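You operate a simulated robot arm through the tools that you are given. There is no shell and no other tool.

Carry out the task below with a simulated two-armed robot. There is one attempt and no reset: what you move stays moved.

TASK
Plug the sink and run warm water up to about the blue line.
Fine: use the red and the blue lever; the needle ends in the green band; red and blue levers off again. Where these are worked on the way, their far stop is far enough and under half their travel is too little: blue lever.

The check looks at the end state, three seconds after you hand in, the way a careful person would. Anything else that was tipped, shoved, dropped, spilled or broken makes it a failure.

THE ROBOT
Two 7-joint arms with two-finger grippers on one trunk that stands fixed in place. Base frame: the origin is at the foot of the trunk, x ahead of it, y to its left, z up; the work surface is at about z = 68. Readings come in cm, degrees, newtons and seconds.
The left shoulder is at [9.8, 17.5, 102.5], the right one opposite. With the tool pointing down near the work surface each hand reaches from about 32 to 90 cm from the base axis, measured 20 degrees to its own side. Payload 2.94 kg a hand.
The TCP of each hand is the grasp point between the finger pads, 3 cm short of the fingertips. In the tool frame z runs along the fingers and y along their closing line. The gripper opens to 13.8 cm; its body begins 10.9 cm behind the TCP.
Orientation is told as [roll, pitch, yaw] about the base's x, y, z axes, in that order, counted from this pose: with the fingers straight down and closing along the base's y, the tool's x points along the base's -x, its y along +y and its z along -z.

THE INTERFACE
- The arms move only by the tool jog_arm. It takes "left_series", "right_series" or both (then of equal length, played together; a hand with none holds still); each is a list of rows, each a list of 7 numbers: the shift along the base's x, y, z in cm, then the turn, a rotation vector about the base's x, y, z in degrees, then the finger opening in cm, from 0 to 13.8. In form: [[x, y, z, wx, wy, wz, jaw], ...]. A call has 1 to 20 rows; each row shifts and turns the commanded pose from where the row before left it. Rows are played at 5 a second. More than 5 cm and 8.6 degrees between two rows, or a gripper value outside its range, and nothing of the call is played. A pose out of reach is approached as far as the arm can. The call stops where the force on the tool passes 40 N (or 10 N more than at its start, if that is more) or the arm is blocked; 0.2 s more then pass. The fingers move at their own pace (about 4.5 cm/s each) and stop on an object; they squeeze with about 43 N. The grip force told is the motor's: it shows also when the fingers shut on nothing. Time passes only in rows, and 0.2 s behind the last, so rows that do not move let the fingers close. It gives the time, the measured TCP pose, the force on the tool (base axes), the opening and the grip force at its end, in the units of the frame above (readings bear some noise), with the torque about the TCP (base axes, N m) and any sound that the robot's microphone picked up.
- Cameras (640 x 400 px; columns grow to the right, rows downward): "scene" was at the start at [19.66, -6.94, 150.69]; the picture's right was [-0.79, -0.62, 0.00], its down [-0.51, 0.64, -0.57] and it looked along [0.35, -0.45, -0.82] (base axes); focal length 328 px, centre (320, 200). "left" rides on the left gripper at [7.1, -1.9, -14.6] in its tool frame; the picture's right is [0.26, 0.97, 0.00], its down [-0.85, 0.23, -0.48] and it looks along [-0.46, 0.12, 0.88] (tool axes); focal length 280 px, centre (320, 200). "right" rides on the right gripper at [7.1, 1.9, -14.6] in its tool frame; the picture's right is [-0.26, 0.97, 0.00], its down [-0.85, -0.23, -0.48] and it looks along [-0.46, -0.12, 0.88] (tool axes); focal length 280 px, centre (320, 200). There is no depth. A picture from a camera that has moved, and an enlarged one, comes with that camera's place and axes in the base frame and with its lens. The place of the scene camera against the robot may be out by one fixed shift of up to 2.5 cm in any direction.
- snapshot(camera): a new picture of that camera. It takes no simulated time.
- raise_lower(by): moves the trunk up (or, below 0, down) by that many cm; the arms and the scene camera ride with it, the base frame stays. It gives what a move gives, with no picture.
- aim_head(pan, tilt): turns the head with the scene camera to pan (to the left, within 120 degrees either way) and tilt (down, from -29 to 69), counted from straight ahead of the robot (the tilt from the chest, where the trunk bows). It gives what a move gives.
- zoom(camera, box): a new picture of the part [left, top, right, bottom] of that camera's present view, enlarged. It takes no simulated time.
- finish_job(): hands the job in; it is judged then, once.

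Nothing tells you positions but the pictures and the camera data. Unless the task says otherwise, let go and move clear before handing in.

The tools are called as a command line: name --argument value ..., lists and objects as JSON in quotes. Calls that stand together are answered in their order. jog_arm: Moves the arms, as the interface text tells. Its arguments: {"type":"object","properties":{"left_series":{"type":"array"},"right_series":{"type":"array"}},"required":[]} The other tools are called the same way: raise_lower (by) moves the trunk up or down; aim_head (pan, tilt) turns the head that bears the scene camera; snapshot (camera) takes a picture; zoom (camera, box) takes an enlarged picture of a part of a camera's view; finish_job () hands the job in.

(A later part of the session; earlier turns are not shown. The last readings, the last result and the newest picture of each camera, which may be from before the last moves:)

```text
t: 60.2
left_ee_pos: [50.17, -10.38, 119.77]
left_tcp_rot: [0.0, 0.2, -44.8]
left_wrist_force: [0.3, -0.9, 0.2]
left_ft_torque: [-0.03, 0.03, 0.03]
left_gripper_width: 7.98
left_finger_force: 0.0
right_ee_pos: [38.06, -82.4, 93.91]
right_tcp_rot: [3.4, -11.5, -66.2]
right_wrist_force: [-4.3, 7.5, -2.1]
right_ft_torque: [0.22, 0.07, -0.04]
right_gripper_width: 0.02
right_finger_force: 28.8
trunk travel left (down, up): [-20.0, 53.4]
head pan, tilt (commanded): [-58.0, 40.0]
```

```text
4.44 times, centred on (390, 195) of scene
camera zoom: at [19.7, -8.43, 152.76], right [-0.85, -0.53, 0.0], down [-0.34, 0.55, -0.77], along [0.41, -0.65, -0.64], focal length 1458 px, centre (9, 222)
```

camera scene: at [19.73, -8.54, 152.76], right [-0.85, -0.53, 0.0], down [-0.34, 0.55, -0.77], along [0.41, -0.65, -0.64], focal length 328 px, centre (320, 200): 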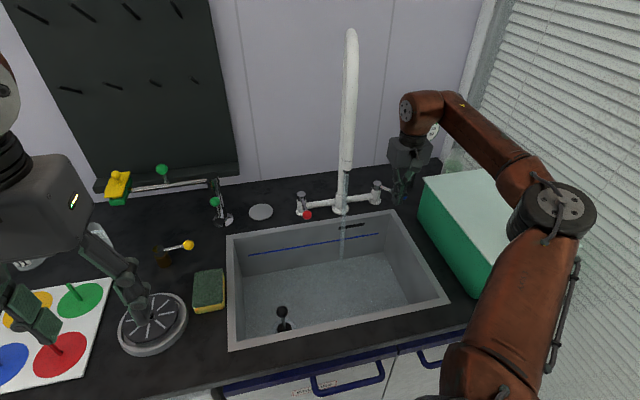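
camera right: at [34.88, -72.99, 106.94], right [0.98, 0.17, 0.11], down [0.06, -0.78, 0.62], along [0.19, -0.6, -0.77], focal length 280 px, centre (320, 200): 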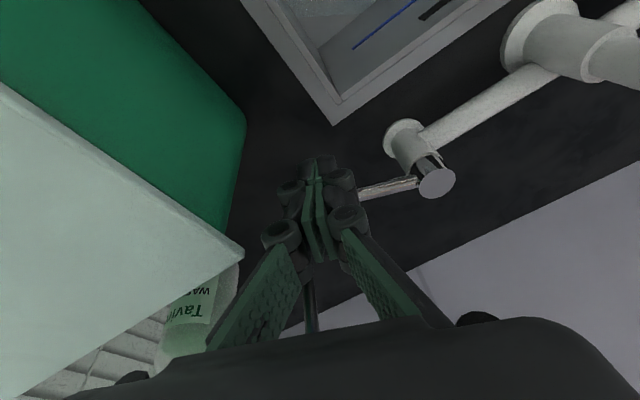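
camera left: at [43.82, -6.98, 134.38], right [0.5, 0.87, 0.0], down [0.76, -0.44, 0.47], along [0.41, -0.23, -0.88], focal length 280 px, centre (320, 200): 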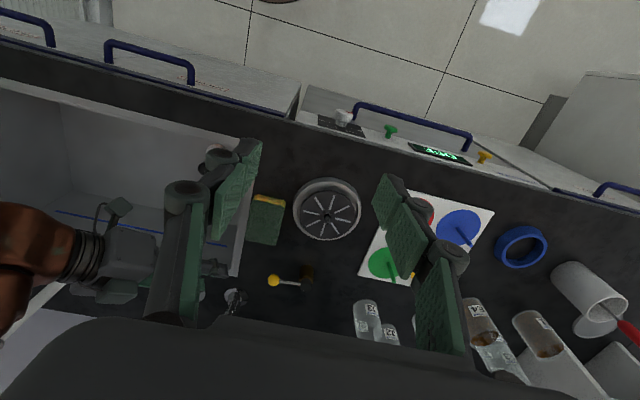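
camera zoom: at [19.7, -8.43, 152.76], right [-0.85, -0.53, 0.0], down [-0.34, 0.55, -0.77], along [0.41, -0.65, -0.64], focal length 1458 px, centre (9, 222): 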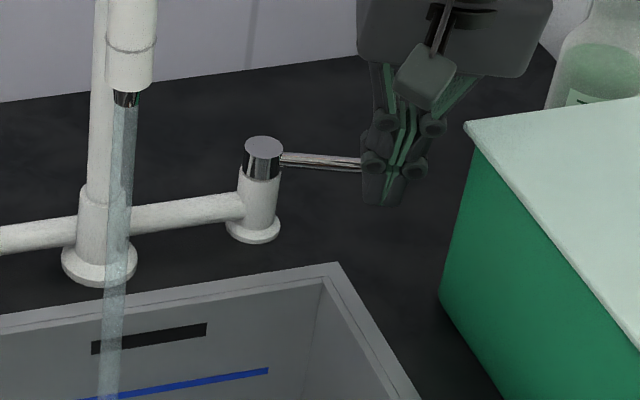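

The blue lever is at about 70° with resistance now building, so it is at or near its far stop. I'll back the fingers off it and check the water level and gauge.

jog_arm --right_series '[[-0.4, 1.4, 0.3, 0, 0, 0, 0], [-0.8, 1.6, 1.5, 0, 0, 0, 0], [-1.0, 2, 2.5, 0, 0, 0, 0], [-1.5, 2, 3, 0, 0, 7, 0], [-1.5, 2, 3, 0, 0, 7, 0], [-1, 2, 3, 0, 0, 7, 0]]'

snapshot --camera "scene"

zoom --camera "scene" --box '[220, 170, 440, 360]'

snapshot --camera "right"

```text
t: 61.6
left_ee_pos: [49.98, -10.3, 119.86]
left_tcp_rot: [0.0, 0.0, -44.9]
left_wrist_force: [-0.1, 0.7, -0.1]
left_ft_torque: [-0.04, -0.01, 0.0]
left_gripper_width: 7.98
left_finger_force: 0.0
right_ee_pos: [31.73, -71.58, 107.19]
right_tcp_rot: [3.5, -11.7, -45.1]
right_wrist_force: [0.2, 0.7, 0.5]
right_ft_torque: [0.0, 0.04, 0.04]
right_gripper_width: 0.0
right_finger_force: 28.5
trunk travel left (down, up): [-20.0, 53.4]
head pan, tilt (commanded): [-58.0, 40.0]
```

```text
taken
camera scene: at [19.64, -8.4, 152.78], right [-0.85, -0.53, 0.0], down [-0.34, 0.54, -0.77], along [0.41, -0.65, -0.64], focal length 328 px, centre (320, 200)
```

scene: 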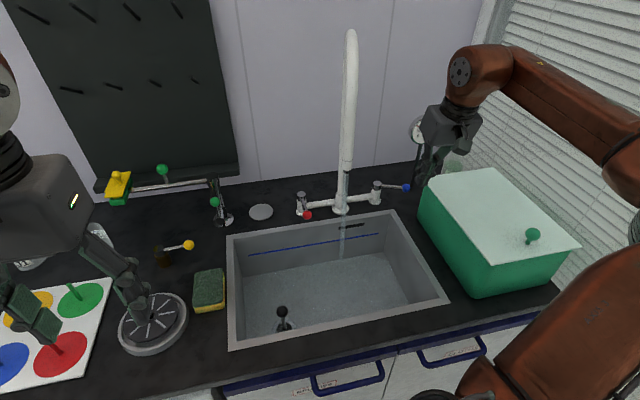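

```text
2.11 times, centred on (330, 265) of scene
camera zoom: at [19.64, -8.4, 152.78], right [-0.85, -0.53, 0.0], down [-0.34, 0.54, -0.77], along [0.41, -0.65, -0.64], focal length 691 px, centre (299, 63)
```

zoom: 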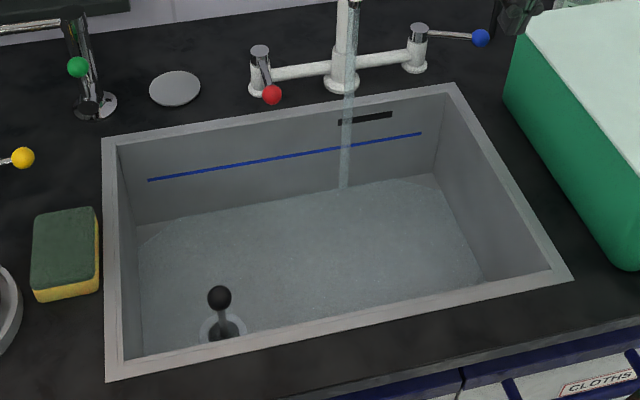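

```text
taken
camera right: at [25.42, -63.77, 120.14], right [0.86, 0.51, 0.11], down [0.34, -0.7, 0.62], along [0.39, -0.5, -0.77], focal length 280 px, centre (320, 200)
```

right: 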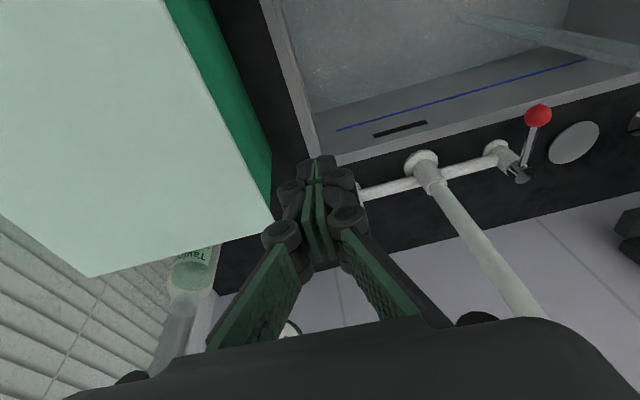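

Blue is open and stays open, and the sink fills slowly (only about half a centimetre so far), so there is time. Now I'll retreat in front of the spout and move left for the red lever.

jog_arm --right_series '[[-2.65, 2.65, 1.5, -2.6, -2.6, 0, 2], [-2.65, 2.65, 1.5, -2.6, -2.6, 0, 4], [-2.65, 2.65, 1.5, -2.6, -2.6, 0, 6], [-2.65, 2.65, 0.8, -2.6, -2.6, 0, 8], [2.8, 2.8, 0, 0, 0, 0, 8], [2.8, 2.8, 0, 0, 0, 0, 8], [2.8, 2.8, 0, 0, 0, 0, 8], [2.8, 2.8, 0, 0, 0, 0, 8], [2.8, 2.8, 0, 0, 0, 0, 8], [2.8, 2.8, 0, 0, 0, 0, 8], [2.8, 2.8, 0, 0, 0, 0, 8], [2.4, 2.4, 0, 0, 0, 0, 8]]'

snapshot --camera "scene"

snapshot --camera "right"

```text
t: 64.2
left_ee_pos: [50.5, -10.4, 119.48]
left_tcp_rot: [-0.2, 0.3, -44.8]
left_wrist_force: [0.3, 0.8, -0.4]
left_ft_torque: [0.0, 0.13, 0.02]
left_gripper_width: 8.01
left_finger_force: 0.1
right_ee_pos: [47.46, -39.81, 114.02]
right_tcp_rot: [3.5, -26.5, -45.2]
right_wrist_force: [1.5, 0.2, -0.3]
right_ft_torque: [-0.01, 0.08, -0.01]
right_gripper_width: 8.0
right_finger_force: 0.1
right hand out of reach, approached as far as the arm can: row 3, 4
trunk travel left (down, up): [-20.0, 53.4]
head pan, tilt (commanded): [-58.0, 40.0]
```

```text
taken
camera scene: at [20.13, -8.46, 152.68], right [-0.85, -0.53, 0.0], down [-0.34, 0.55, -0.76], along [0.4, -0.65, -0.64], focal length 328 px, centre (320, 200)
```

scene: 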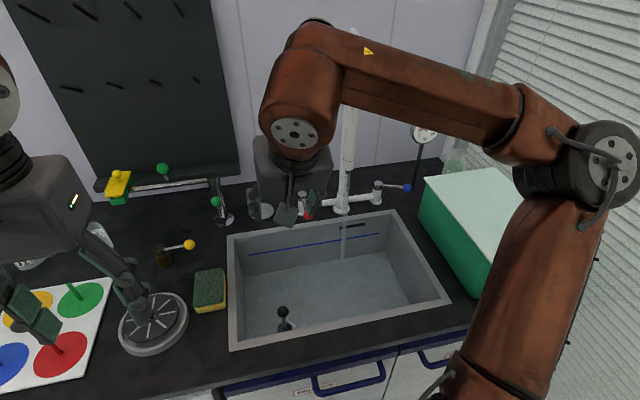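

```text
taken
camera right: at [38.97, -30.0, 124.01], right [0.83, 0.53, 0.17], down [0.21, -0.58, 0.79], along [0.52, -0.62, -0.59], focal length 280 px, centre (320, 200)
```

right: 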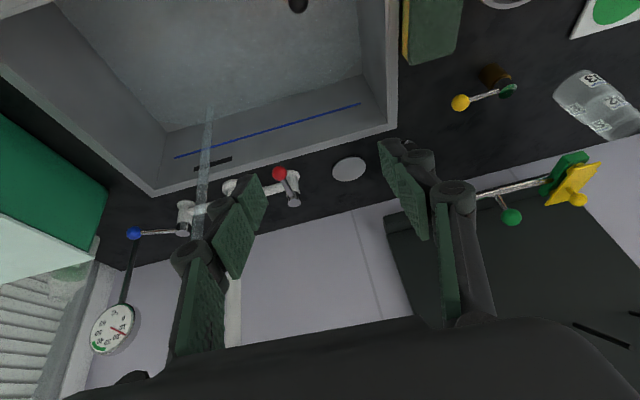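

From here I see the red knob and the gauge. I'll tilt the hand to about 57° again to slip under the nozzle, with the fingers open so the right finger passes to the right of the red knob.

jog_arm --right_series '[[0.0, -1.0, -3.2, -5.3, -5.3, 0, 9], [0.3, -2.2, -3.2, -5.3, -5.3, 0, 9], [0.7, -3.0, -3.2, -5.3, -5.3, 0, 9], [1.1, -3.4, -3.2, -5.3, -5.3, 0, 9], [0, 0, 0, 0, 0, 0, 9]]'

snapshot --camera "right"

snapshot --camera "scene"

```text
t: 65.4
left_ee_pos: [49.96, -10.25, 119.81]
left_tcp_rot: [0.0, 0.0, -44.9]
left_wrist_force: [0.3, 0.8, 0.1]
left_ft_torque: [-0.02, -0.08, 0.02]
left_gripper_width: 8.02
left_finger_force: 0.0
right_ee_pos: [48.93, -49.19, 101.28]
right_tcp_rot: [4.0, -56.7, -45.4]
right_wrist_force: [0.2, -0.1, 0.5]
right_ft_torque: [0.03, 0.01, 0.01]
right_gripper_width: 9.02
right_finger_force: 0.1
trunk travel left (down, up): [-20.0, 53.4]
head pan, tilt (commanded): [-58.0, 40.0]
```

```text
taken
camera right: at [38.23, -37.07, 103.55], right [0.75, 0.61, 0.25], down [-0.13, -0.24, 0.96], along [0.65, -0.75, -0.1], focal length 280 px, centre (320, 200)
```

right: 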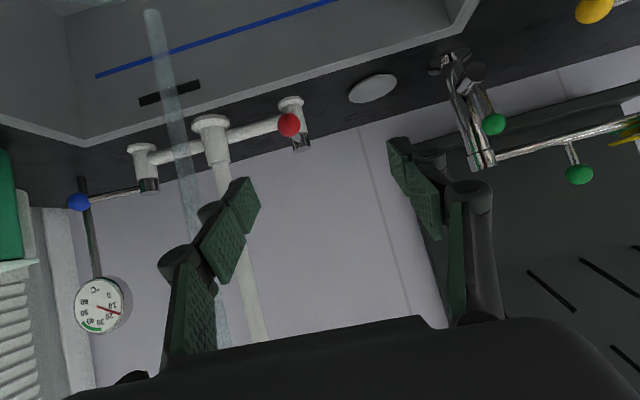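

```text
taken
camera scene: at [19.57, -8.37, 152.8], right [-0.85, -0.53, 0.0], down [-0.34, 0.54, -0.77], along [0.41, -0.65, -0.64], focal length 328 px, centre (320, 200)
```

scene: 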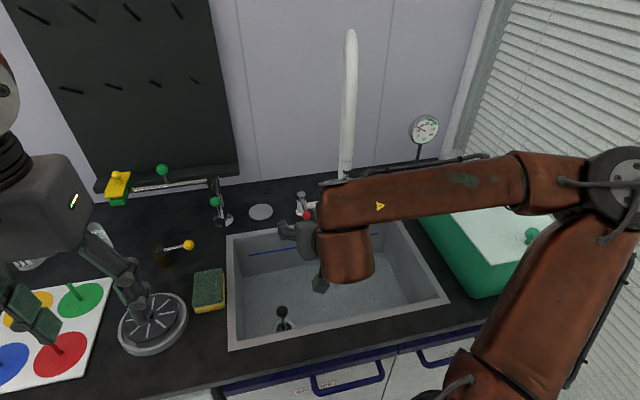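

The needle has dropped to about 10 °C (cold water), as expected. The fingers straddle the red knob's line, so I'll advance to it.

jog_arm --right_series '[[2.1, -2.0, -2.1, 0, 0, 0, 9], [2.1, -2.0, -2.1, 0, 0, 0, 9], [2.1, -2.0, -2.1, 0, 0, 0, 9], [1.8, -1.8, -2.0, 0, 0, 0, 9], [0, 0, 0, 0, 0, 0, 9]]'

snapshot --camera "right"

snapshot --camera "scene"

```text
t: 66.6
left_ee_pos: [50.06, -10.29, 119.83]
left_tcp_rot: [0.0, -0.1, -44.9]
left_wrist_force: [-0.5, 0.3, 0.4]
left_ft_torque: [-0.04, 0.01, 0.03]
left_gripper_width: 7.99
left_finger_force: 0.1
right_ee_pos: [57.3, -57.16, 93.06]
right_tcp_rot: [3.8, -56.5, -45.4]
right_wrist_force: [0.9, -0.1, -0.3]
right_ft_torque: [0.02, 0.01, -0.02]
right_gripper_width: 9.0
right_finger_force: 0.1
trunk travel left (down, up): [-20.0, 53.4]
head pan, tilt (commanded): [-58.0, 40.0]
```

```text
taken
camera right: at [46.66, -44.98, 95.32], right [0.75, 0.61, 0.25], down [-0.13, -0.24, 0.96], along [0.65, -0.75, -0.11], focal length 280 px, centre (320, 200)
```

right: 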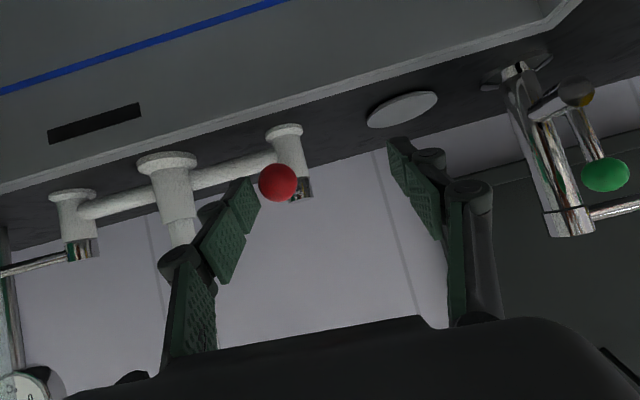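

```text
taken
camera scene: at [19.66, -8.45, 152.78], right [-0.85, -0.53, 0.0], down [-0.34, 0.55, -0.77], along [0.41, -0.65, -0.64], focal length 328 px, centre (320, 200)
```

scene: 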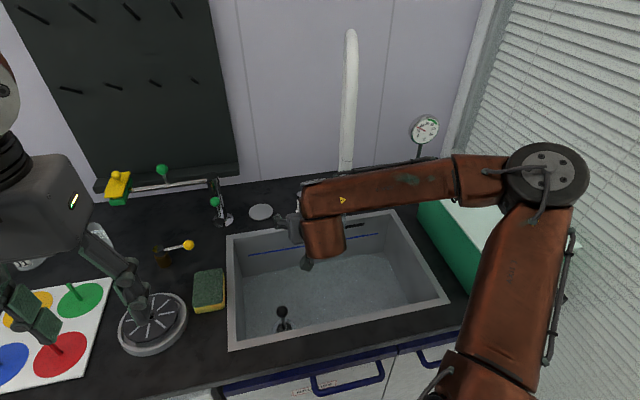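

The right finger is just to the right of the red knob. Gentle test pull to the left.

jog_arm --right_series '[[0.4, 0.4, 0, 0, 0, 0, 9], [0.4, 0.4, 0, 0, 0, 0, 9], [0.4, 0.4, 0, 0, 0, 0, 9], [0.4, 0.4, 0, 0, 0, 0, 9]]'

snapshot --camera "right"

```text
t: 67.6
left_ee_pos: [50.18, -10.45, 119.7]
left_tcp_rot: [-0.1, 0.1, -44.8]
left_wrist_force: [0.4, 0.5, -0.1]
left_ft_torque: [0.01, 0.01, 0.02]
left_gripper_width: 7.99
left_finger_force: 0.0
right_ee_pos: [58.95, -55.58, 93.07]
right_tcp_rot: [3.8, -56.4, -45.4]
right_wrist_force: [0.9, -0.2, 0.8]
right_ft_torque: [0.0, -0.03, -0.03]
right_gripper_width: 9.02
right_finger_force: 0.1
trunk travel left (down, up): [-20.0, 53.4]
head pan, tilt (commanded): [-58.0, 40.0]
```

```text
taken
camera right: at [48.28, -43.39, 95.21], right [0.75, 0.61, 0.25], down [-0.13, -0.24, 0.96], along [0.65, -0.75, -0.11], focal length 280 px, centre (320, 200)
```

right: 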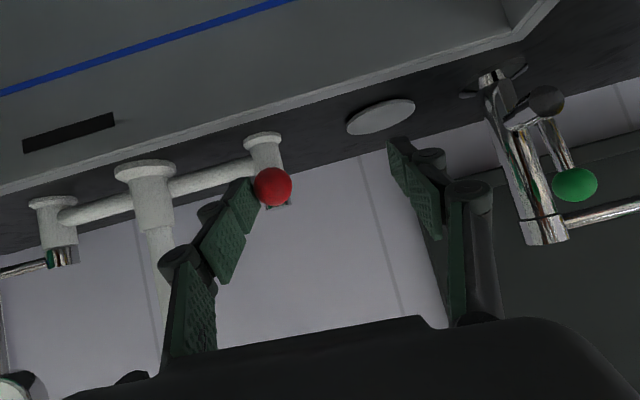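

The red knob is moving left with the finger. Continuing along its arc.

jog_arm --right_series '[[0.66, 0.26, 0, 0, 0, 0, 9], [0.66, 0.26, 0, 0, 0, 0, 9], [0.66, 0.26, 0, 0, 0, 0, 9], [0.66, 0.26, 0, 0, 0, 0, 9], [0.7, 0.1, 0, 0, 0, 0, 9], [0.7, 0.1, 0, 0, 0, 0, 9], [0.7, 0.1, 0, 0, 0, 0, 9]]'

snapshot --camera "right"

snapshot --camera "scene"

```text
t: 69.2
left_ee_pos: [50.13, -10.41, 119.73]
left_tcp_rot: [-0.1, 0.1, -44.8]
left_wrist_force: [-0.1, 1.0, 0.4]
left_ft_torque: [0.0, 0.01, 0.03]
left_gripper_width: 7.99
left_finger_force: 0.1
right_ee_pos: [63.66, -54.07, 92.84]
right_tcp_rot: [3.7, -56.4, -45.5]
right_wrist_force: [-0.4, -1.1, -1.8]
right_ft_torque: [0.01, -0.01, -0.02]
right_gripper_width: 9.05
right_finger_force: 0.2
trunk travel left (down, up): [-20.0, 53.4]
head pan, tilt (commanded): [-58.0, 40.0]
```

```text
taken
camera right: at [52.96, -42.06, 95.15], right [0.75, 0.61, 0.25], down [-0.13, -0.25, 0.96], along [0.65, -0.75, -0.11], focal length 280 px, centre (320, 200)
```

right: 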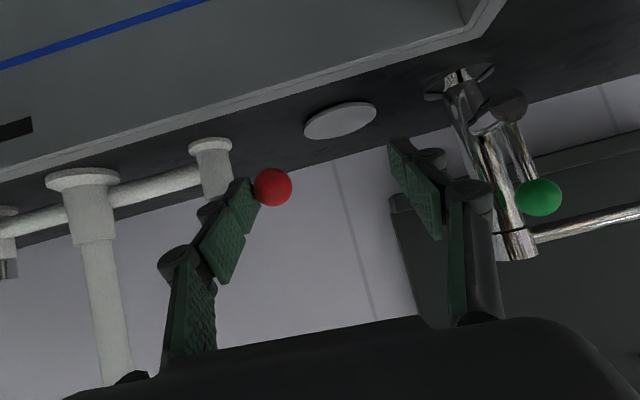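

```text
taken
camera scene: at [19.75, -8.54, 152.76], right [-0.85, -0.53, 0.0], down [-0.34, 0.55, -0.77], along [0.41, -0.65, -0.64], focal length 328 px, centre (320, 200)
```

scene: 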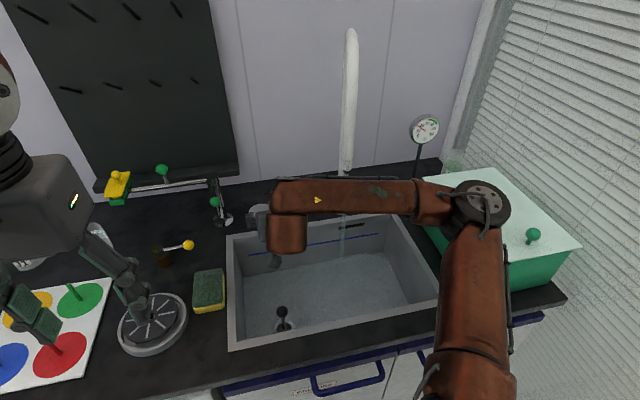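

zoom --camera "scene" --box '[395, 105, 455, 150]'

zoom --camera "scene" --box '[220, 180, 450, 355]'

```text
8.89 times, centred on (425, 128) of scene
camera zoom: at [19.75, -8.54, 152.76], right [-0.85, -0.53, 0.0], down [-0.34, 0.55, -0.77], along [0.41, -0.65, -0.64], focal length 2916 px, centre (-613, 844)
```

zoom: 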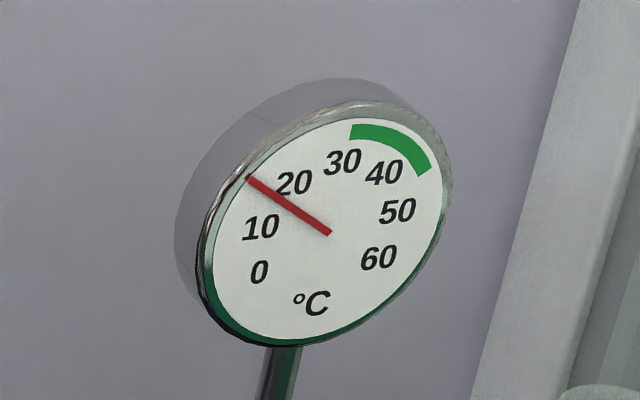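

```text
2.29 times, centred on (335, 268) of scene
camera zoom: at [19.75, -8.54, 152.76], right [-0.85, -0.53, 0.0], down [-0.34, 0.55, -0.77], along [0.41, -0.65, -0.64], focal length 750 px, centre (286, 46)
```

zoom: 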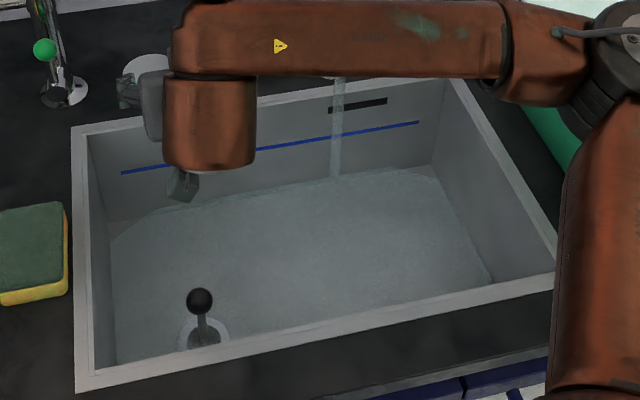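

The needle is climbing (about 15 °C) now that hot water is coming in. I'll push red further over so it matches the blue opening.

jog_arm --right_series '[[0.83, 0.09, 0, 0, 0, 0, 9], [0.83, 0.09, 0, 0, 0, 0, 9], [0.57, -0.14, 0, 0, 0, 0, 9], [0.57, -0.14, 0, 0, 0, 0, 9]]'

snapshot --camera "right"

zoom --camera "scene" --box '[395, 105, 455, 150]'

```text
t: 70.2
left_ee_pos: [50.13, -10.51, 119.87]
left_tcp_rot: [0.0, 0.0, -45.0]
left_wrist_force: [0.4, -0.4, 0.3]
left_ft_torque: [-0.01, 0.07, -0.01]
left_gripper_width: 8.0
left_finger_force: 0.1
right_ee_pos: [66.33, -54.47, 92.86]
right_tcp_rot: [3.8, -56.3, -45.6]
right_wrist_force: [-6.7, -0.5, -0.5]
right_ft_torque: [0.01, 0.09, -0.3]
right_gripper_width: 9.35
right_finger_force: 3.4
trunk travel left (down, up): [-20.0, 53.4]
head pan, tilt (commanded): [-58.0, 40.0]
```

```text
taken
camera right: at [55.7, -42.18, 95.2], right [0.75, 0.61, 0.25], down [-0.13, -0.24, 0.96], along [0.65, -0.75, -0.11], focal length 280 px, centre (320, 200)
```

right: 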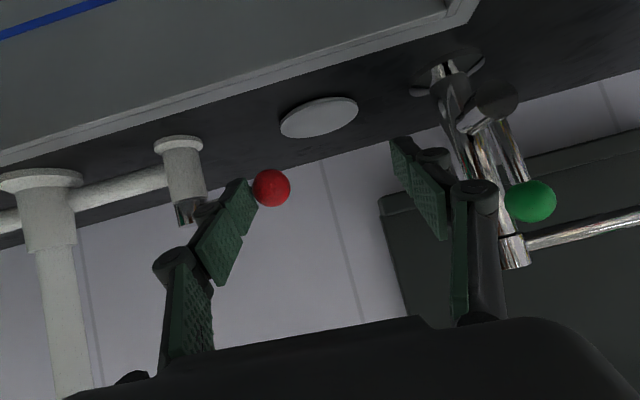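

```text
8.89 times, centred on (425, 128) of scene
camera zoom: at [19.65, -8.53, 152.78], right [-0.85, -0.53, 0.0], down [-0.34, 0.55, -0.77], along [0.41, -0.65, -0.64], focal length 2916 px, centre (-613, 844)
```

zoom: 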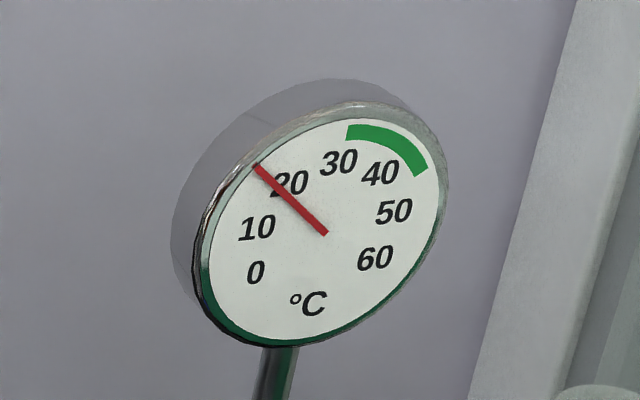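

Red is at its stop too (light resistance) and the needle reads about 17 °C and rising. I'll ease the pressure slightly and let the water run, checking every few seconds.

jog_arm --right_series '[[-0.3, -0.2, 0, 0, 0, 0, 9], [0, 0, 0, 0, 0, 0, 9], [0, 0, 0, 0, 0, 0, 9], [0, 0, 0, 0, 0, 0, 9], [0, 0, 0, 0, 0, 0, 9], [0, 0, 0, 0, 0, 0, 9], [0, 0, 0, 0, 0, 0, 9], [0, 0, 0, 0, 0, 0, 9], [0, 0, 0, 0, 0, 0, 9], [0, 0, 0, 0, 0, 0, 9], [0, 0, 0, 0, 0, 0, 9], [0, 0, 0, 0, 0, 0, 9], [0, 0, 0, 0, 0, 0, 9], [0, 0, 0, 0, 0, 0, 9], [0, 0, 0, 0, 0, 0, 9], [0, 0, 0, 0, 0, 0, 9], [0, 0, 0, 0, 0, 0, 9], [0, 0, 0, 0, 0, 0, 9], [0, 0, 0, 0, 0, 0, 9], [0, 0, 0, 0, 0, 0, 9]]'

zoom --camera "scene" --box '[395, 105, 455, 150]'

zoom --camera "scene" --box '[220, 180, 450, 355]'

```text
t: 74.4
left_ee_pos: [50.2, -10.47, 119.82]
left_tcp_rot: [0.0, 0.1, -44.9]
left_wrist_force: [-0.3, -0.2, 0.2]
left_ft_torque: [0.02, -0.03, 0.02]
left_gripper_width: 7.96
left_finger_force: 0.1
right_ee_pos: [66.11, -54.6, 92.91]
right_tcp_rot: [3.7, -56.4, -45.4]
right_wrist_force: [-0.3, -0.4, 1.0]
right_ft_torque: [-0.02, 0.03, -0.01]
right_gripper_width: 9.02
right_finger_force: 0.2
trunk travel left (down, up): [-20.0, 53.4]
head pan, tilt (commanded): [-58.0, 40.0]
```

```text
8.89 times, centred on (425, 128) of scene
camera zoom: at [19.73, -8.52, 152.76], right [-0.85, -0.53, 0.0], down [-0.34, 0.55, -0.77], along [0.41, -0.65, -0.64], focal length 2916 px, centre (-613, 844)
```

zoom: 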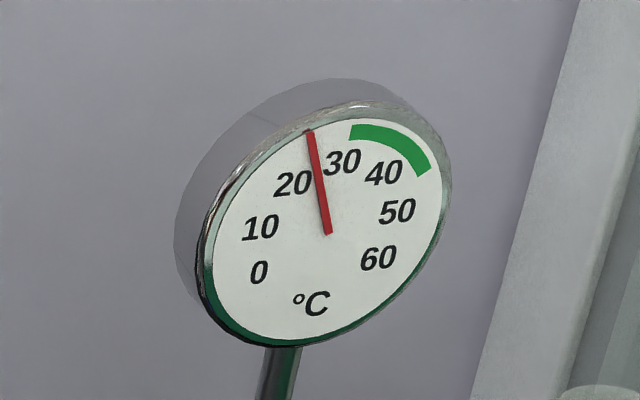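

```text
2.29 times, centred on (335, 268) of scene
camera zoom: at [19.73, -8.52, 152.76], right [-0.85, -0.53, 0.0], down [-0.34, 0.55, -0.77], along [0.41, -0.65, -0.64], focal length 750 px, centre (286, 46)
```

zoom: 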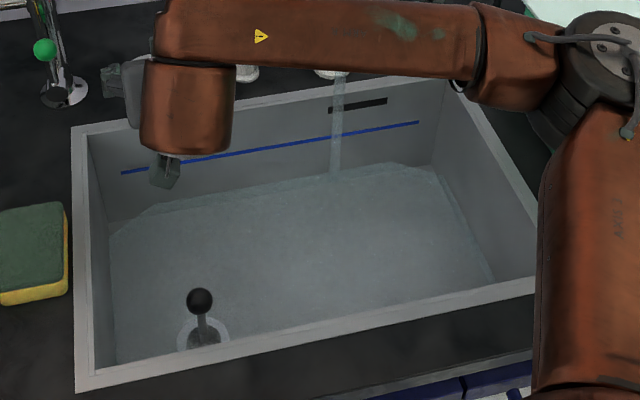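

The needle is around 26 °C and rising, and the level is still low. Keep filling.

jog_arm --right_series '[[0, 0, 0, 0, 0, 0, 9], [0, 0, 0, 0, 0, 0, 9], [0, 0, 0, 0, 0, 0, 9], [0, 0, 0, 0, 0, 0, 9], [0, 0, 0, 0, 0, 0, 9], [0, 0, 0, 0, 0, 0, 9], [0, 0, 0, 0, 0, 0, 9], [0, 0, 0, 0, 0, 0, 9], [0, 0, 0, 0, 0, 0, 9], [0, 0, 0, 0, 0, 0, 9], [0, 0, 0, 0, 0, 0, 9], [0, 0, 0, 0, 0, 0, 9], [0, 0, 0, 0, 0, 0, 9], [0, 0, 0, 0, 0, 0, 9], [0, 0, 0, 0, 0, 0, 9], [0, 0, 0, 0, 0, 0, 9], [0, 0, 0, 0, 0, 0, 9], [0, 0, 0, 0, 0, 0, 9], [0, 0, 0, 0, 0, 0, 9], [0, 0, 0, 0, 0, 0, 9]]'

jog_arm --right_series '[[0, 0, 0, 0, 0, 0, 9], [0, 0, 0, 0, 0, 0, 9], [0, 0, 0, 0, 0, 0, 9], [0, 0, 0, 0, 0, 0, 9], [0, 0, 0, 0, 0, 0, 9], [0, 0, 0, 0, 0, 0, 9], [0, 0, 0, 0, 0, 0, 9], [0, 0, 0, 0, 0, 0, 9], [0, 0, 0, 0, 0, 0, 9], [0, 0, 0, 0, 0, 0, 9], [0, 0, 0, 0, 0, 0, 9], [0, 0, 0, 0, 0, 0, 9], [0, 0, 0, 0, 0, 0, 9], [0, 0, 0, 0, 0, 0, 9], [0, 0, 0, 0, 0, 0, 9], [0, 0, 0, 0, 0, 0, 9], [0, 0, 0, 0, 0, 0, 9], [0, 0, 0, 0, 0, 0, 9], [0, 0, 0, 0, 0, 0, 9], [0, 0, 0, 0, 0, 0, 9]]'

zoom --camera "scene" --box '[395, 105, 455, 150]'

zoom --camera "scene" --box '[220, 180, 450, 355]'

```text
t: 78.6
left_ee_pos: [50.08, -10.46, 119.72]
left_tcp_rot: [0.0, 0.2, -44.9]
left_wrist_force: [0.0, -0.6, 0.6]
left_ft_torque: [0.0, 0.01, 0.0]
left_gripper_width: 8.0
left_finger_force: 0.1
right_ee_pos: [66.05, -54.48, 92.97]
right_tcp_rot: [3.8, -56.4, -45.5]
right_wrist_force: [-0.1, 0.5, 0.1]
right_ft_torque: [-0.02, 0.05, -0.01]
right_gripper_width: 9.05
right_finger_force: 0.4
trunk travel left (down, up): [-20.0, 53.4]
head pan, tilt (commanded): [-58.0, 40.0]
```

```text
t: 82.8
left_ee_pos: [50.15, -10.35, 119.77]
left_tcp_rot: [0.0, 0.1, -44.8]
left_wrist_force: [0.3, 0.8, 0.1]
left_ft_torque: [0.03, -0.04, -0.01]
left_gripper_width: 8.0
left_finger_force: 0.0
right_ee_pos: [66.16, -54.54, 92.9]
right_tcp_rot: [3.8, -56.4, -45.4]
right_wrist_force: [-0.3, 0.1, 0.3]
right_ft_torque: [-0.03, 0.01, -0.03]
right_gripper_width: 9.02
right_finger_force: 0.1
trunk travel left (down, up): [-20.0, 53.4]
head pan, tilt (commanded): [-58.0, 40.0]
```

```text
8.89 times, centred on (425, 128) of scene
camera zoom: at [19.73, -8.52, 152.76], right [-0.85, -0.53, 0.0], down [-0.34, 0.55, -0.77], along [0.41, -0.65, -0.64], focal length 2916 px, centre (-613, 844)
```

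zoom: 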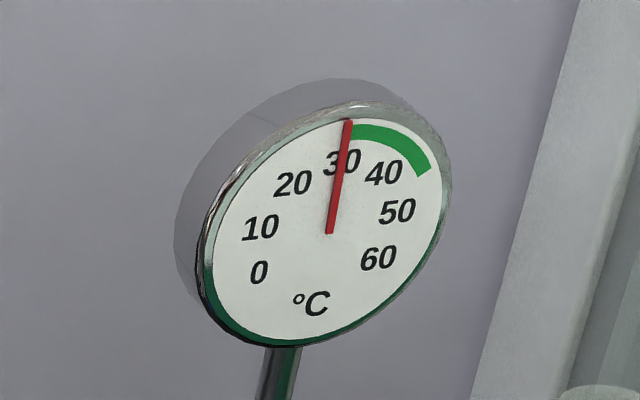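

```text
2.29 times, centred on (335, 268) of scene
camera zoom: at [19.73, -8.52, 152.76], right [-0.85, -0.53, 0.0], down [-0.34, 0.55, -0.77], along [0.41, -0.65, -0.64], focal length 750 px, centre (286, 46)
```

zoom: 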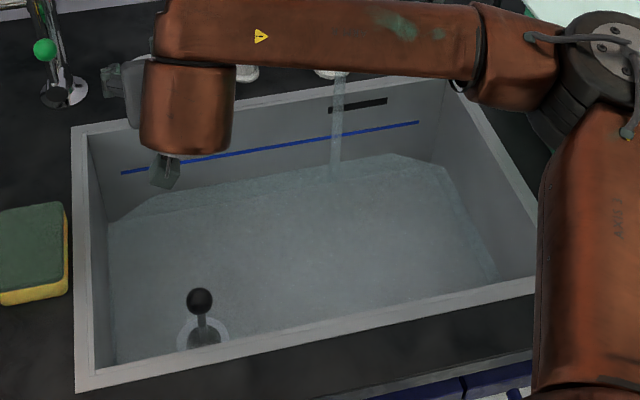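

The needle has reached about 31 °C, the edge of the green band, and the level is about a third of the way to the blue line. Closing blue first and red last will leave the mix warm, so I'll let go of red (it stays open) and move toward the blue lever to be ready.

jog_arm --right_series '[[-1.6, 1.6, 1.4, 0, 0, 0, 9], [-2, 2, 1.8, 0, 0, 0, 9], [-2.2, 2.2, 2.0, 0, 0, 0, 9], [-2.4, 2.4, 2.2, 0, 0, 0, 9], [-2.4, 2.4, 2.2, 0, 0, 0, 7], [-0.9, 0.9, 2.2, 5.3, 5.3, 0, 6], [-0.9, 0.9, 2.2, 5.3, 5.3, 0, 6], [-0.9, 0.9, 2.2, 5.3, 5.3, 0, 6], [-0.9, 0.9, 2.2, 5.3, 5.3, 0, 6], [0, 0, 0, 0, 0, 0, 6]]'

snapshot --camera "scene"

snapshot --camera "right"

```text
t: 85.0
left_ee_pos: [50.14, -10.49, 119.8]
left_tcp_rot: [0.1, 0.1, -44.9]
left_wrist_force: [0.3, 0.5, -0.2]
left_ft_torque: [0.01, 0.0, -0.04]
left_gripper_width: 7.98
left_finger_force: 0.0
right_ee_pos: [51.99, -40.27, 111.24]
right_tcp_rot: [3.6, -26.3, -45.2]
right_wrist_force: [-0.2, -0.1, 0.2]
right_ft_torque: [0.01, 0.03, 0.0]
right_gripper_width: 5.99
right_finger_force: 0.0
trunk travel left (down, up): [-20.0, 53.4]
head pan, tilt (commanded): [-58.0, 40.0]
```

```text
taken
camera scene: at [19.76, -8.55, 152.75], right [-0.85, -0.53, 0.0], down [-0.34, 0.55, -0.77], along [0.41, -0.65, -0.64], focal length 328 px, centre (320, 200)
```

scene: 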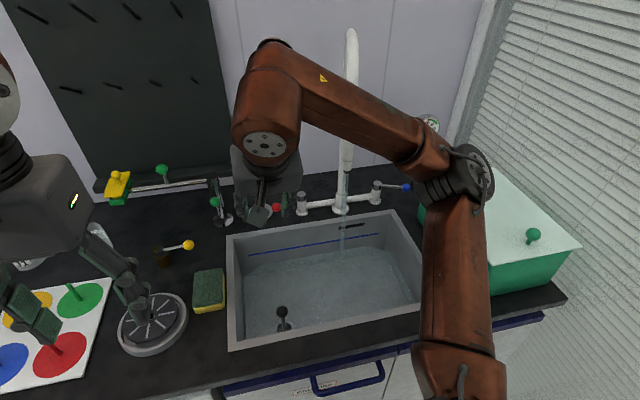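

```text
taken
camera right: at [43.62, -30.46, 121.22], right [0.83, 0.53, 0.17], down [0.21, -0.58, 0.79], along [0.52, -0.62, -0.59], focal length 280 px, centre (320, 200)
```

right: 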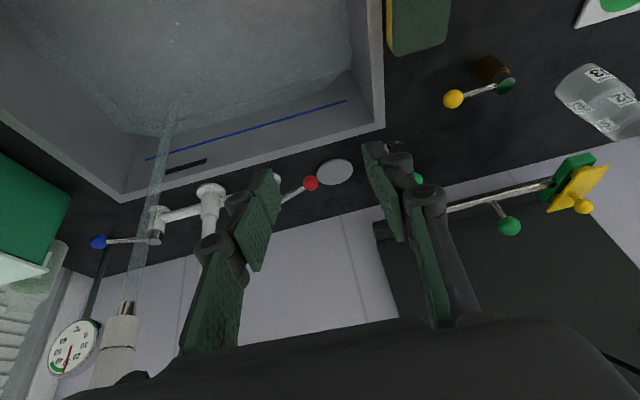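

Both levers stand open at about 67°, and the gauge is in view. Moving across to the blue lever now.

jog_arm --right_series '[[-1.8, 1.2, 0.5, 0, 0, 0, 6], [-2.7, -2.0, 0.5, 0, 0, 0, 6], [-2.69, -2.69, 0, 0, 0, 0, 6], [-2.69, -2.69, 0, 0, 0, 0, 6], [-2.69, -2.69, 0, 0, 0, 0, 6], [-2.69, -2.69, 0, 0, 0, 0, 6], [-2.4, -3.0, 0, 0, 0, -4, 6], [-2.2, -3.2, 0, 0, 0, -4, 6], [-2.0, -3.2, 0, 0, 0, -4, 6], [-1.5, -3.0, 0, 0, 0, -3, 6], [0, 0, 0, 0, 0, 0, 6]]'

snapshot --camera "scene"

snapshot --camera "right"

```text
t: 87.4
left_ee_pos: [50.16, -10.49, 119.78]
left_tcp_rot: [-0.1, 0.0, -45.0]
left_wrist_force: [0.0, 1.8, -0.5]
left_ft_torque: [0.01, 0.0, 0.0]
left_gripper_width: 8.02
left_finger_force: 0.0
right_ee_pos: [28.58, -64.19, 112.48]
right_tcp_rot: [3.5, -26.5, -60.3]
right_wrist_force: [0.7, 0.2, 0.8]
right_ft_torque: [-0.03, -0.01, -0.01]
right_gripper_width: 5.98
right_finger_force: 0.0
trunk travel left (down, up): [-20.0, 53.4]
head pan, tilt (commanded): [-58.0, 40.0]
```

```text
taken
camera scene: at [19.72, -8.49, 152.76], right [-0.85, -0.53, 0.0], down [-0.34, 0.55, -0.77], along [0.41, -0.65, -0.64], focal length 328 px, centre (320, 200)
```

scene: 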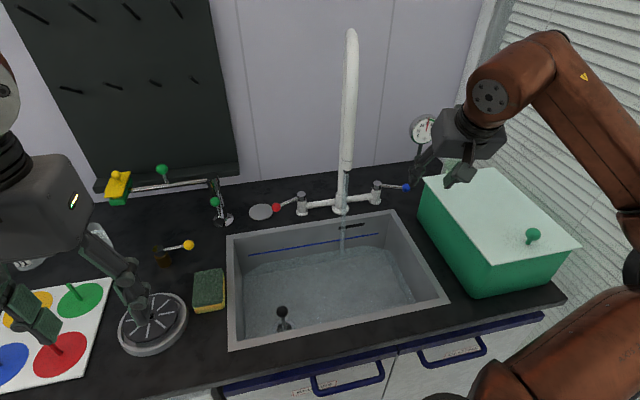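

```text
taken
camera right: at [22.95, -52.54, 122.58], right [0.94, 0.3, 0.17], down [0.05, -0.61, 0.79], along [0.34, -0.73, -0.59], focal length 280 px, centre (320, 200)
```

right: 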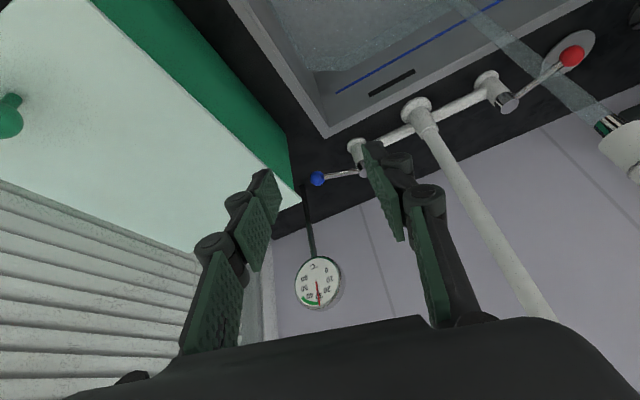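

The blue knob sits right between the fingers in this view, and the gauge is visible too. I'll advance to a point above and in front of the knob, over the box lid, then come down onto it.

jog_arm --right_series '[[1.24, -2.76, -1.7, 0, 0, 0, 6], [1.24, -2.76, -1.7, 0, 0, 0, 6], [1.24, -2.76, -1.7, 0, 0, 0, 6], [1.24, -2.76, -1.7, 0, 0, 0, 6], [1.24, -2.76, -1.7, 0, 0, 0, 6], [1.24, -2.76, -1.7, 0, 0, 0, 6], [0, 0, 0, 0, 0, 0, 6]]'

snapshot --camera "right"

zoom --camera "scene" --box '[220, 150, 480, 355]'

```text
t: 89.0
left_ee_pos: [50.08, -10.36, 119.9]
left_tcp_rot: [0.0, 0.1, -45.0]
left_wrist_force: [-0.3, 0.6, 0.8]
left_ft_torque: [0.02, 0.01, 0.0]
left_gripper_width: 7.99
left_finger_force: 0.1
right_ee_pos: [36.18, -80.97, 102.14]
right_tcp_rot: [3.5, -26.6, -60.1]
right_wrist_force: [-0.6, 0.0, 5.7]
right_ft_torque: [-0.11, 0.16, 0.0]
right_gripper_width: 6.03
right_finger_force: 0.4
trunk travel left (down, up): [-20.0, 53.4]
head pan, tilt (commanded): [-58.0, 40.0]
```

```text
taken
camera right: at [30.6, -69.2, 112.13], right [0.94, 0.3, 0.17], down [0.05, -0.61, 0.79], along [0.34, -0.73, -0.59], focal length 280 px, centre (320, 200)
```

right: 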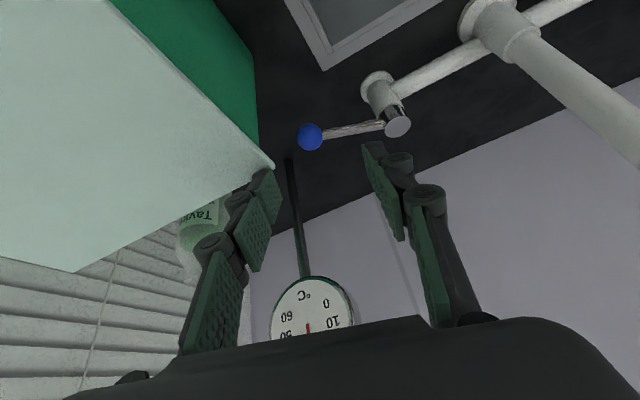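

```text
1.95 times, centred on (350, 252) of scene
camera zoom: at [19.68, -8.46, 152.78], right [-0.85, -0.53, 0.0], down [-0.34, 0.55, -0.77], along [0.41, -0.65, -0.64], focal length 640 px, centre (262, 98)
```

zoom: 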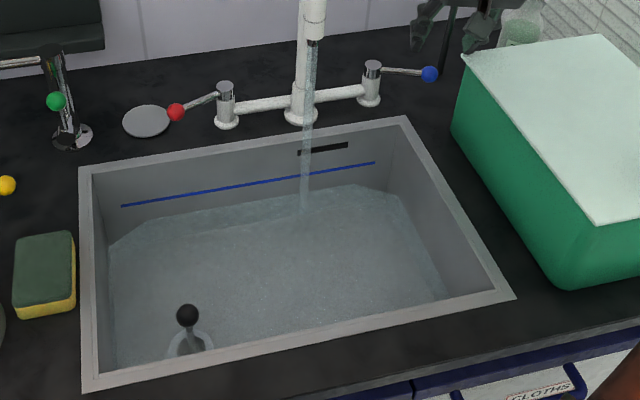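

The force shows the right finger just touched the lid corner. I'll lift off right away and move left. I'll then use a safer way to close blue: hook closed fingertips behind the lever's rod near its post, away from the box.

jog_arm --right_series '[[0, 0, 0.8, 0, 0, 0, 6], [0, 0, 1.2, 0, 0, 0, 6], [0.5, 0.7, 1.5, 0, 0, 0, 4], [1.2, 0.8, 0.5, 0, 0, 5, 2], [1.4, 0.2, 0, 0, 0, 5, 0], [0, 0, 0, 0, 0, 5, 0]]'

snapshot --camera "right"

snapshot --camera "scene"

```text
t: 90.4
left_ee_pos: [50.01, -10.56, 119.66]
left_tcp_rot: [0.0, 0.2, -44.9]
left_wrist_force: [0.0, -0.8, -0.2]
left_ft_torque: [0.02, -0.02, 0.0]
left_gripper_width: 8.0
left_finger_force: 0.1
right_ee_pos: [39.23, -79.15, 106.0]
right_tcp_rot: [3.6, -26.5, -45.2]
right_wrist_force: [-0.6, 0.0, -0.6]
right_ft_torque: [0.01, 0.02, 0.03]
right_gripper_width: 0.0
right_finger_force: 20.4
trunk travel left (down, up): [-20.0, 53.4]
head pan, tilt (commanded): [-58.0, 40.0]
```

```text
taken
camera right: at [30.75, -69.32, 116.06], right [0.83, 0.53, 0.17], down [0.21, -0.58, 0.79], along [0.52, -0.62, -0.59], focal length 280 px, centre (320, 200)
```

right: 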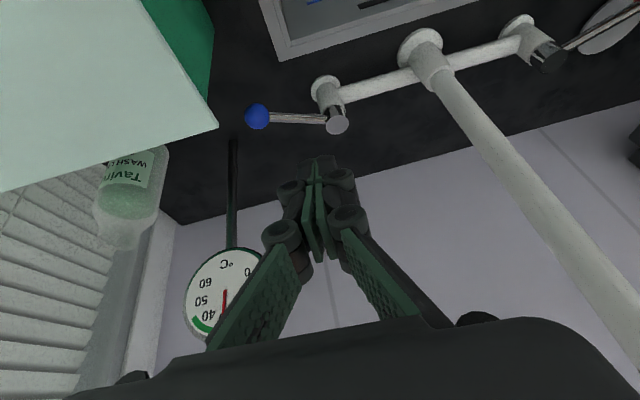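

```text
taken
camera scene: at [19.67, -8.57, 152.77], right [-0.85, -0.53, 0.0], down [-0.34, 0.55, -0.77], along [0.41, -0.65, -0.64], focal length 328 px, centre (320, 200)
```

scene: 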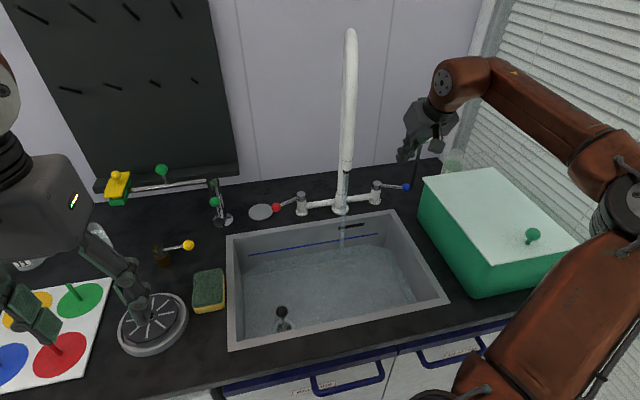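

The lid hasn't moved. Now positioning the closed fingertips above and behind the blue lever's rod, close to its post.

jog_arm --right_series '[[1.17, -1.66, -1.75, 0, 0, 0, 0], [1.17, -1.66, -1.75, 0, 0, 0, 0], [1.17, -1.66, -1.75, 0, 0, 0, 0], [1.17, -1.66, -1.75, 0, 0, 0, 0], [0, 0, 0, 0, 0, 0, 0]]'

snapshot --camera "right"

zoom --camera "scene" --box '[330, 140, 470, 230]'

```text
t: 91.6
left_ee_pos: [50.1, -9.98, 119.83]
left_tcp_rot: [-0.1, -0.1, -44.8]
left_wrist_force: [-1.2, 0.0, 0.8]
left_ft_torque: [-0.06, 0.03, -0.02]
left_gripper_width: 8.01
left_finger_force: 0.1
right_ee_pos: [42.75, -83.88, 101.1]
right_tcp_rot: [3.4, -26.8, -45.2]
right_wrist_force: [-0.4, 0.4, 0.6]
right_ft_torque: [-0.03, 0.06, -0.01]
right_gripper_width: 0.0
right_finger_force: 28.7
right hand out of reach, approached as far as the arm can: row 4
trunk travel left (down, up): [-20.0, 53.4]
head pan, tilt (commanded): [-58.0, 40.0]
```

```text
taken
camera right: at [34.42, -73.94, 111.1], right [0.83, 0.53, 0.17], down [0.2, -0.57, 0.79], along [0.52, -0.62, -0.58], focal length 280 px, centre (320, 200)
```

right: 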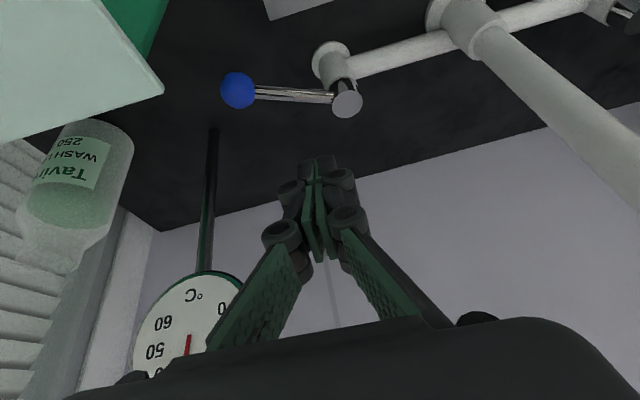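

```text
4.44 times, centred on (400, 185) of scene
camera zoom: at [19.68, -8.15, 152.8], right [-0.85, -0.53, 0.0], down [-0.34, 0.54, -0.77], along [0.41, -0.65, -0.64], focal length 1458 px, centre (-36, 267)
```

zoom: 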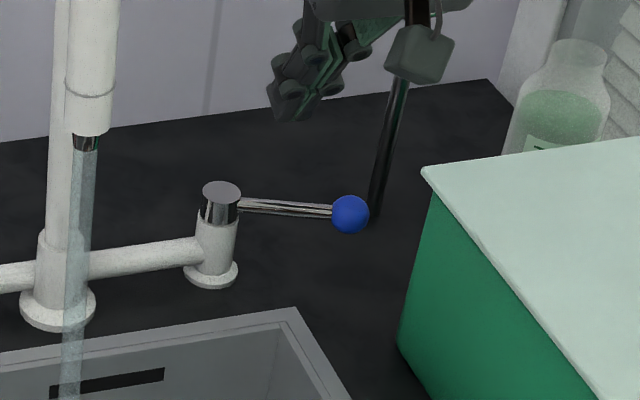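

I need about 1.5 cm more reach, so I'll add some forward tilt and then lower the tips behind the rod.

jog_arm --right_series '[[0.2, -0.7, 0, -4.6, -4.6, 0, 0], [0.2, -0.7, 0, -4.6, -4.6, 0, 0], [0.4, -0.6, -1.0, 0, 0, 0, 0], [0, 0, -1.5, 0, 0, 0, 0], [0, 0, 0, 0, 0, 0, 0]]'

snapshot --camera "right"

zoom --camera "scene" --box '[330, 140, 470, 230]'

```text
t: 92.8
left_ee_pos: [50.21, -10.5, 119.7]
left_tcp_rot: [0.1, 0.1, -45.0]
left_wrist_force: [0.2, 0.2, -1.0]
left_ft_torque: [0.0, 0.01, 0.0]
left_gripper_width: 8.0
left_finger_force: 0.1
right_ee_pos: [43.67, -86.22, 98.44]
right_tcp_rot: [3.7, -39.4, -45.3]
right_wrist_force: [0.1, 0.2, 0.0]
right_ft_torque: [-0.03, 0.0, 0.0]
right_gripper_width: 0.0
right_finger_force: 28.5
trunk travel left (down, up): [-20.0, 53.4]
head pan, tilt (commanded): [-58.0, 40.0]
```

```text
taken
camera right: at [33.9, -74.96, 105.25], right [0.8, 0.56, 0.21], down [0.07, -0.44, 0.89], along [0.6, -0.7, -0.39], focal length 280 px, centre (320, 200)
```

right: 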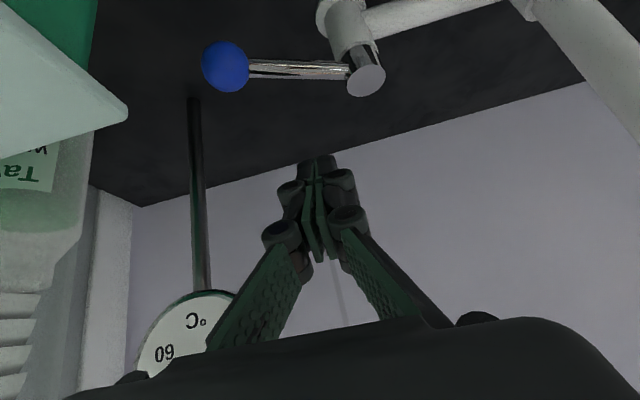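

```text
4.44 times, centred on (400, 185) of scene
camera zoom: at [19.76, -8.61, 152.75], right [-0.85, -0.53, 0.0], down [-0.34, 0.55, -0.77], along [0.41, -0.65, -0.64], focal length 1458 px, centre (-36, 267)
```

zoom: 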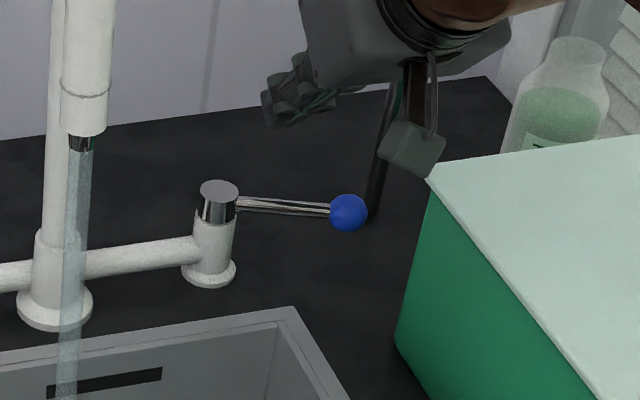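

Fingertips are behind the rod line, but the palm and camera would come close to the lid corner when lowered. I'll rotate the hand clockwise and shift slightly left first to widen that gap.

jog_arm --right_series '[[0.4, 0.4, 0, 0, 0, -7.5, 0], [0.4, 0.4, 0, 0, 0, -7.5, 0], [0, 0, -1, 0, 0, -5, 0], [0, 0, 0, 0, 0, 0, 0]]'

snapshot --camera "right"

zoom --camera "scene" --box '[330, 140, 470, 230]'

zoom --camera "scene" --box '[220, 170, 450, 355]'

```text
t: 93.8
left_ee_pos: [50.01, -10.48, 119.65]
left_tcp_rot: [0.0, 0.1, -44.9]
left_wrist_force: [-0.2, 1.2, 0.1]
left_ft_torque: [-0.02, 0.0, 0.02]
left_gripper_width: 7.99
left_finger_force: 0.2
right_ee_pos: [44.4, -85.27, 97.43]
right_tcp_rot: [3.7, -39.5, -65.4]
right_wrist_force: [-0.6, 0.5, 0.7]
right_ft_torque: [0.0, 0.0, 0.03]
right_gripper_width: 0.01
right_finger_force: 28.5
trunk travel left (down, up): [-20.0, 53.4]
head pan, tilt (commanded): [-58.0, 40.0]
```

```text
taken
camera right: at [39.03, -71.38, 104.33], right [0.94, 0.25, 0.21], down [-0.09, -0.44, 0.89], along [0.32, -0.86, -0.39], focal length 280 px, centre (320, 200)
```

right: 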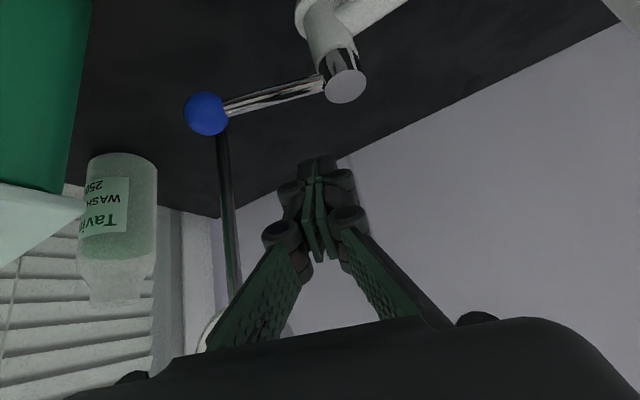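

```text
4.44 times, centred on (400, 185) of scene
camera zoom: at [19.69, -8.54, 152.77], right [-0.85, -0.53, 0.0], down [-0.34, 0.55, -0.77], along [0.41, -0.65, -0.64], focal length 1458 px, centre (-36, 267)
```

zoom: 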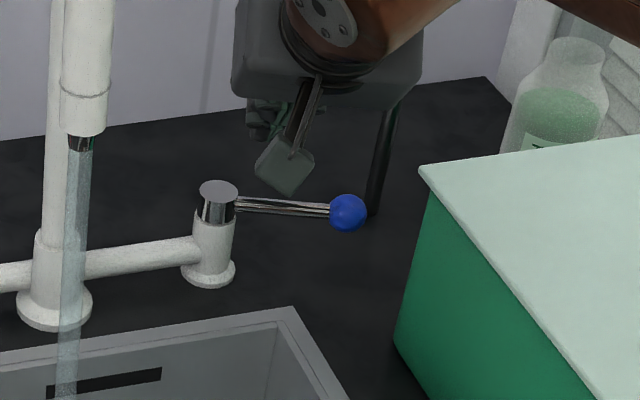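

```text
2.16 times, centred on (335, 262) of scene
camera zoom: at [19.69, -8.54, 152.77], right [-0.85, -0.53, 0.0], down [-0.34, 0.55, -0.77], along [0.41, -0.65, -0.64], focal length 709 px, centre (288, 65)
```

zoom: 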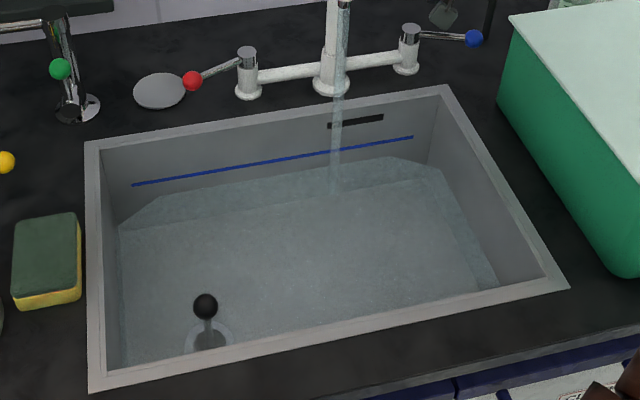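

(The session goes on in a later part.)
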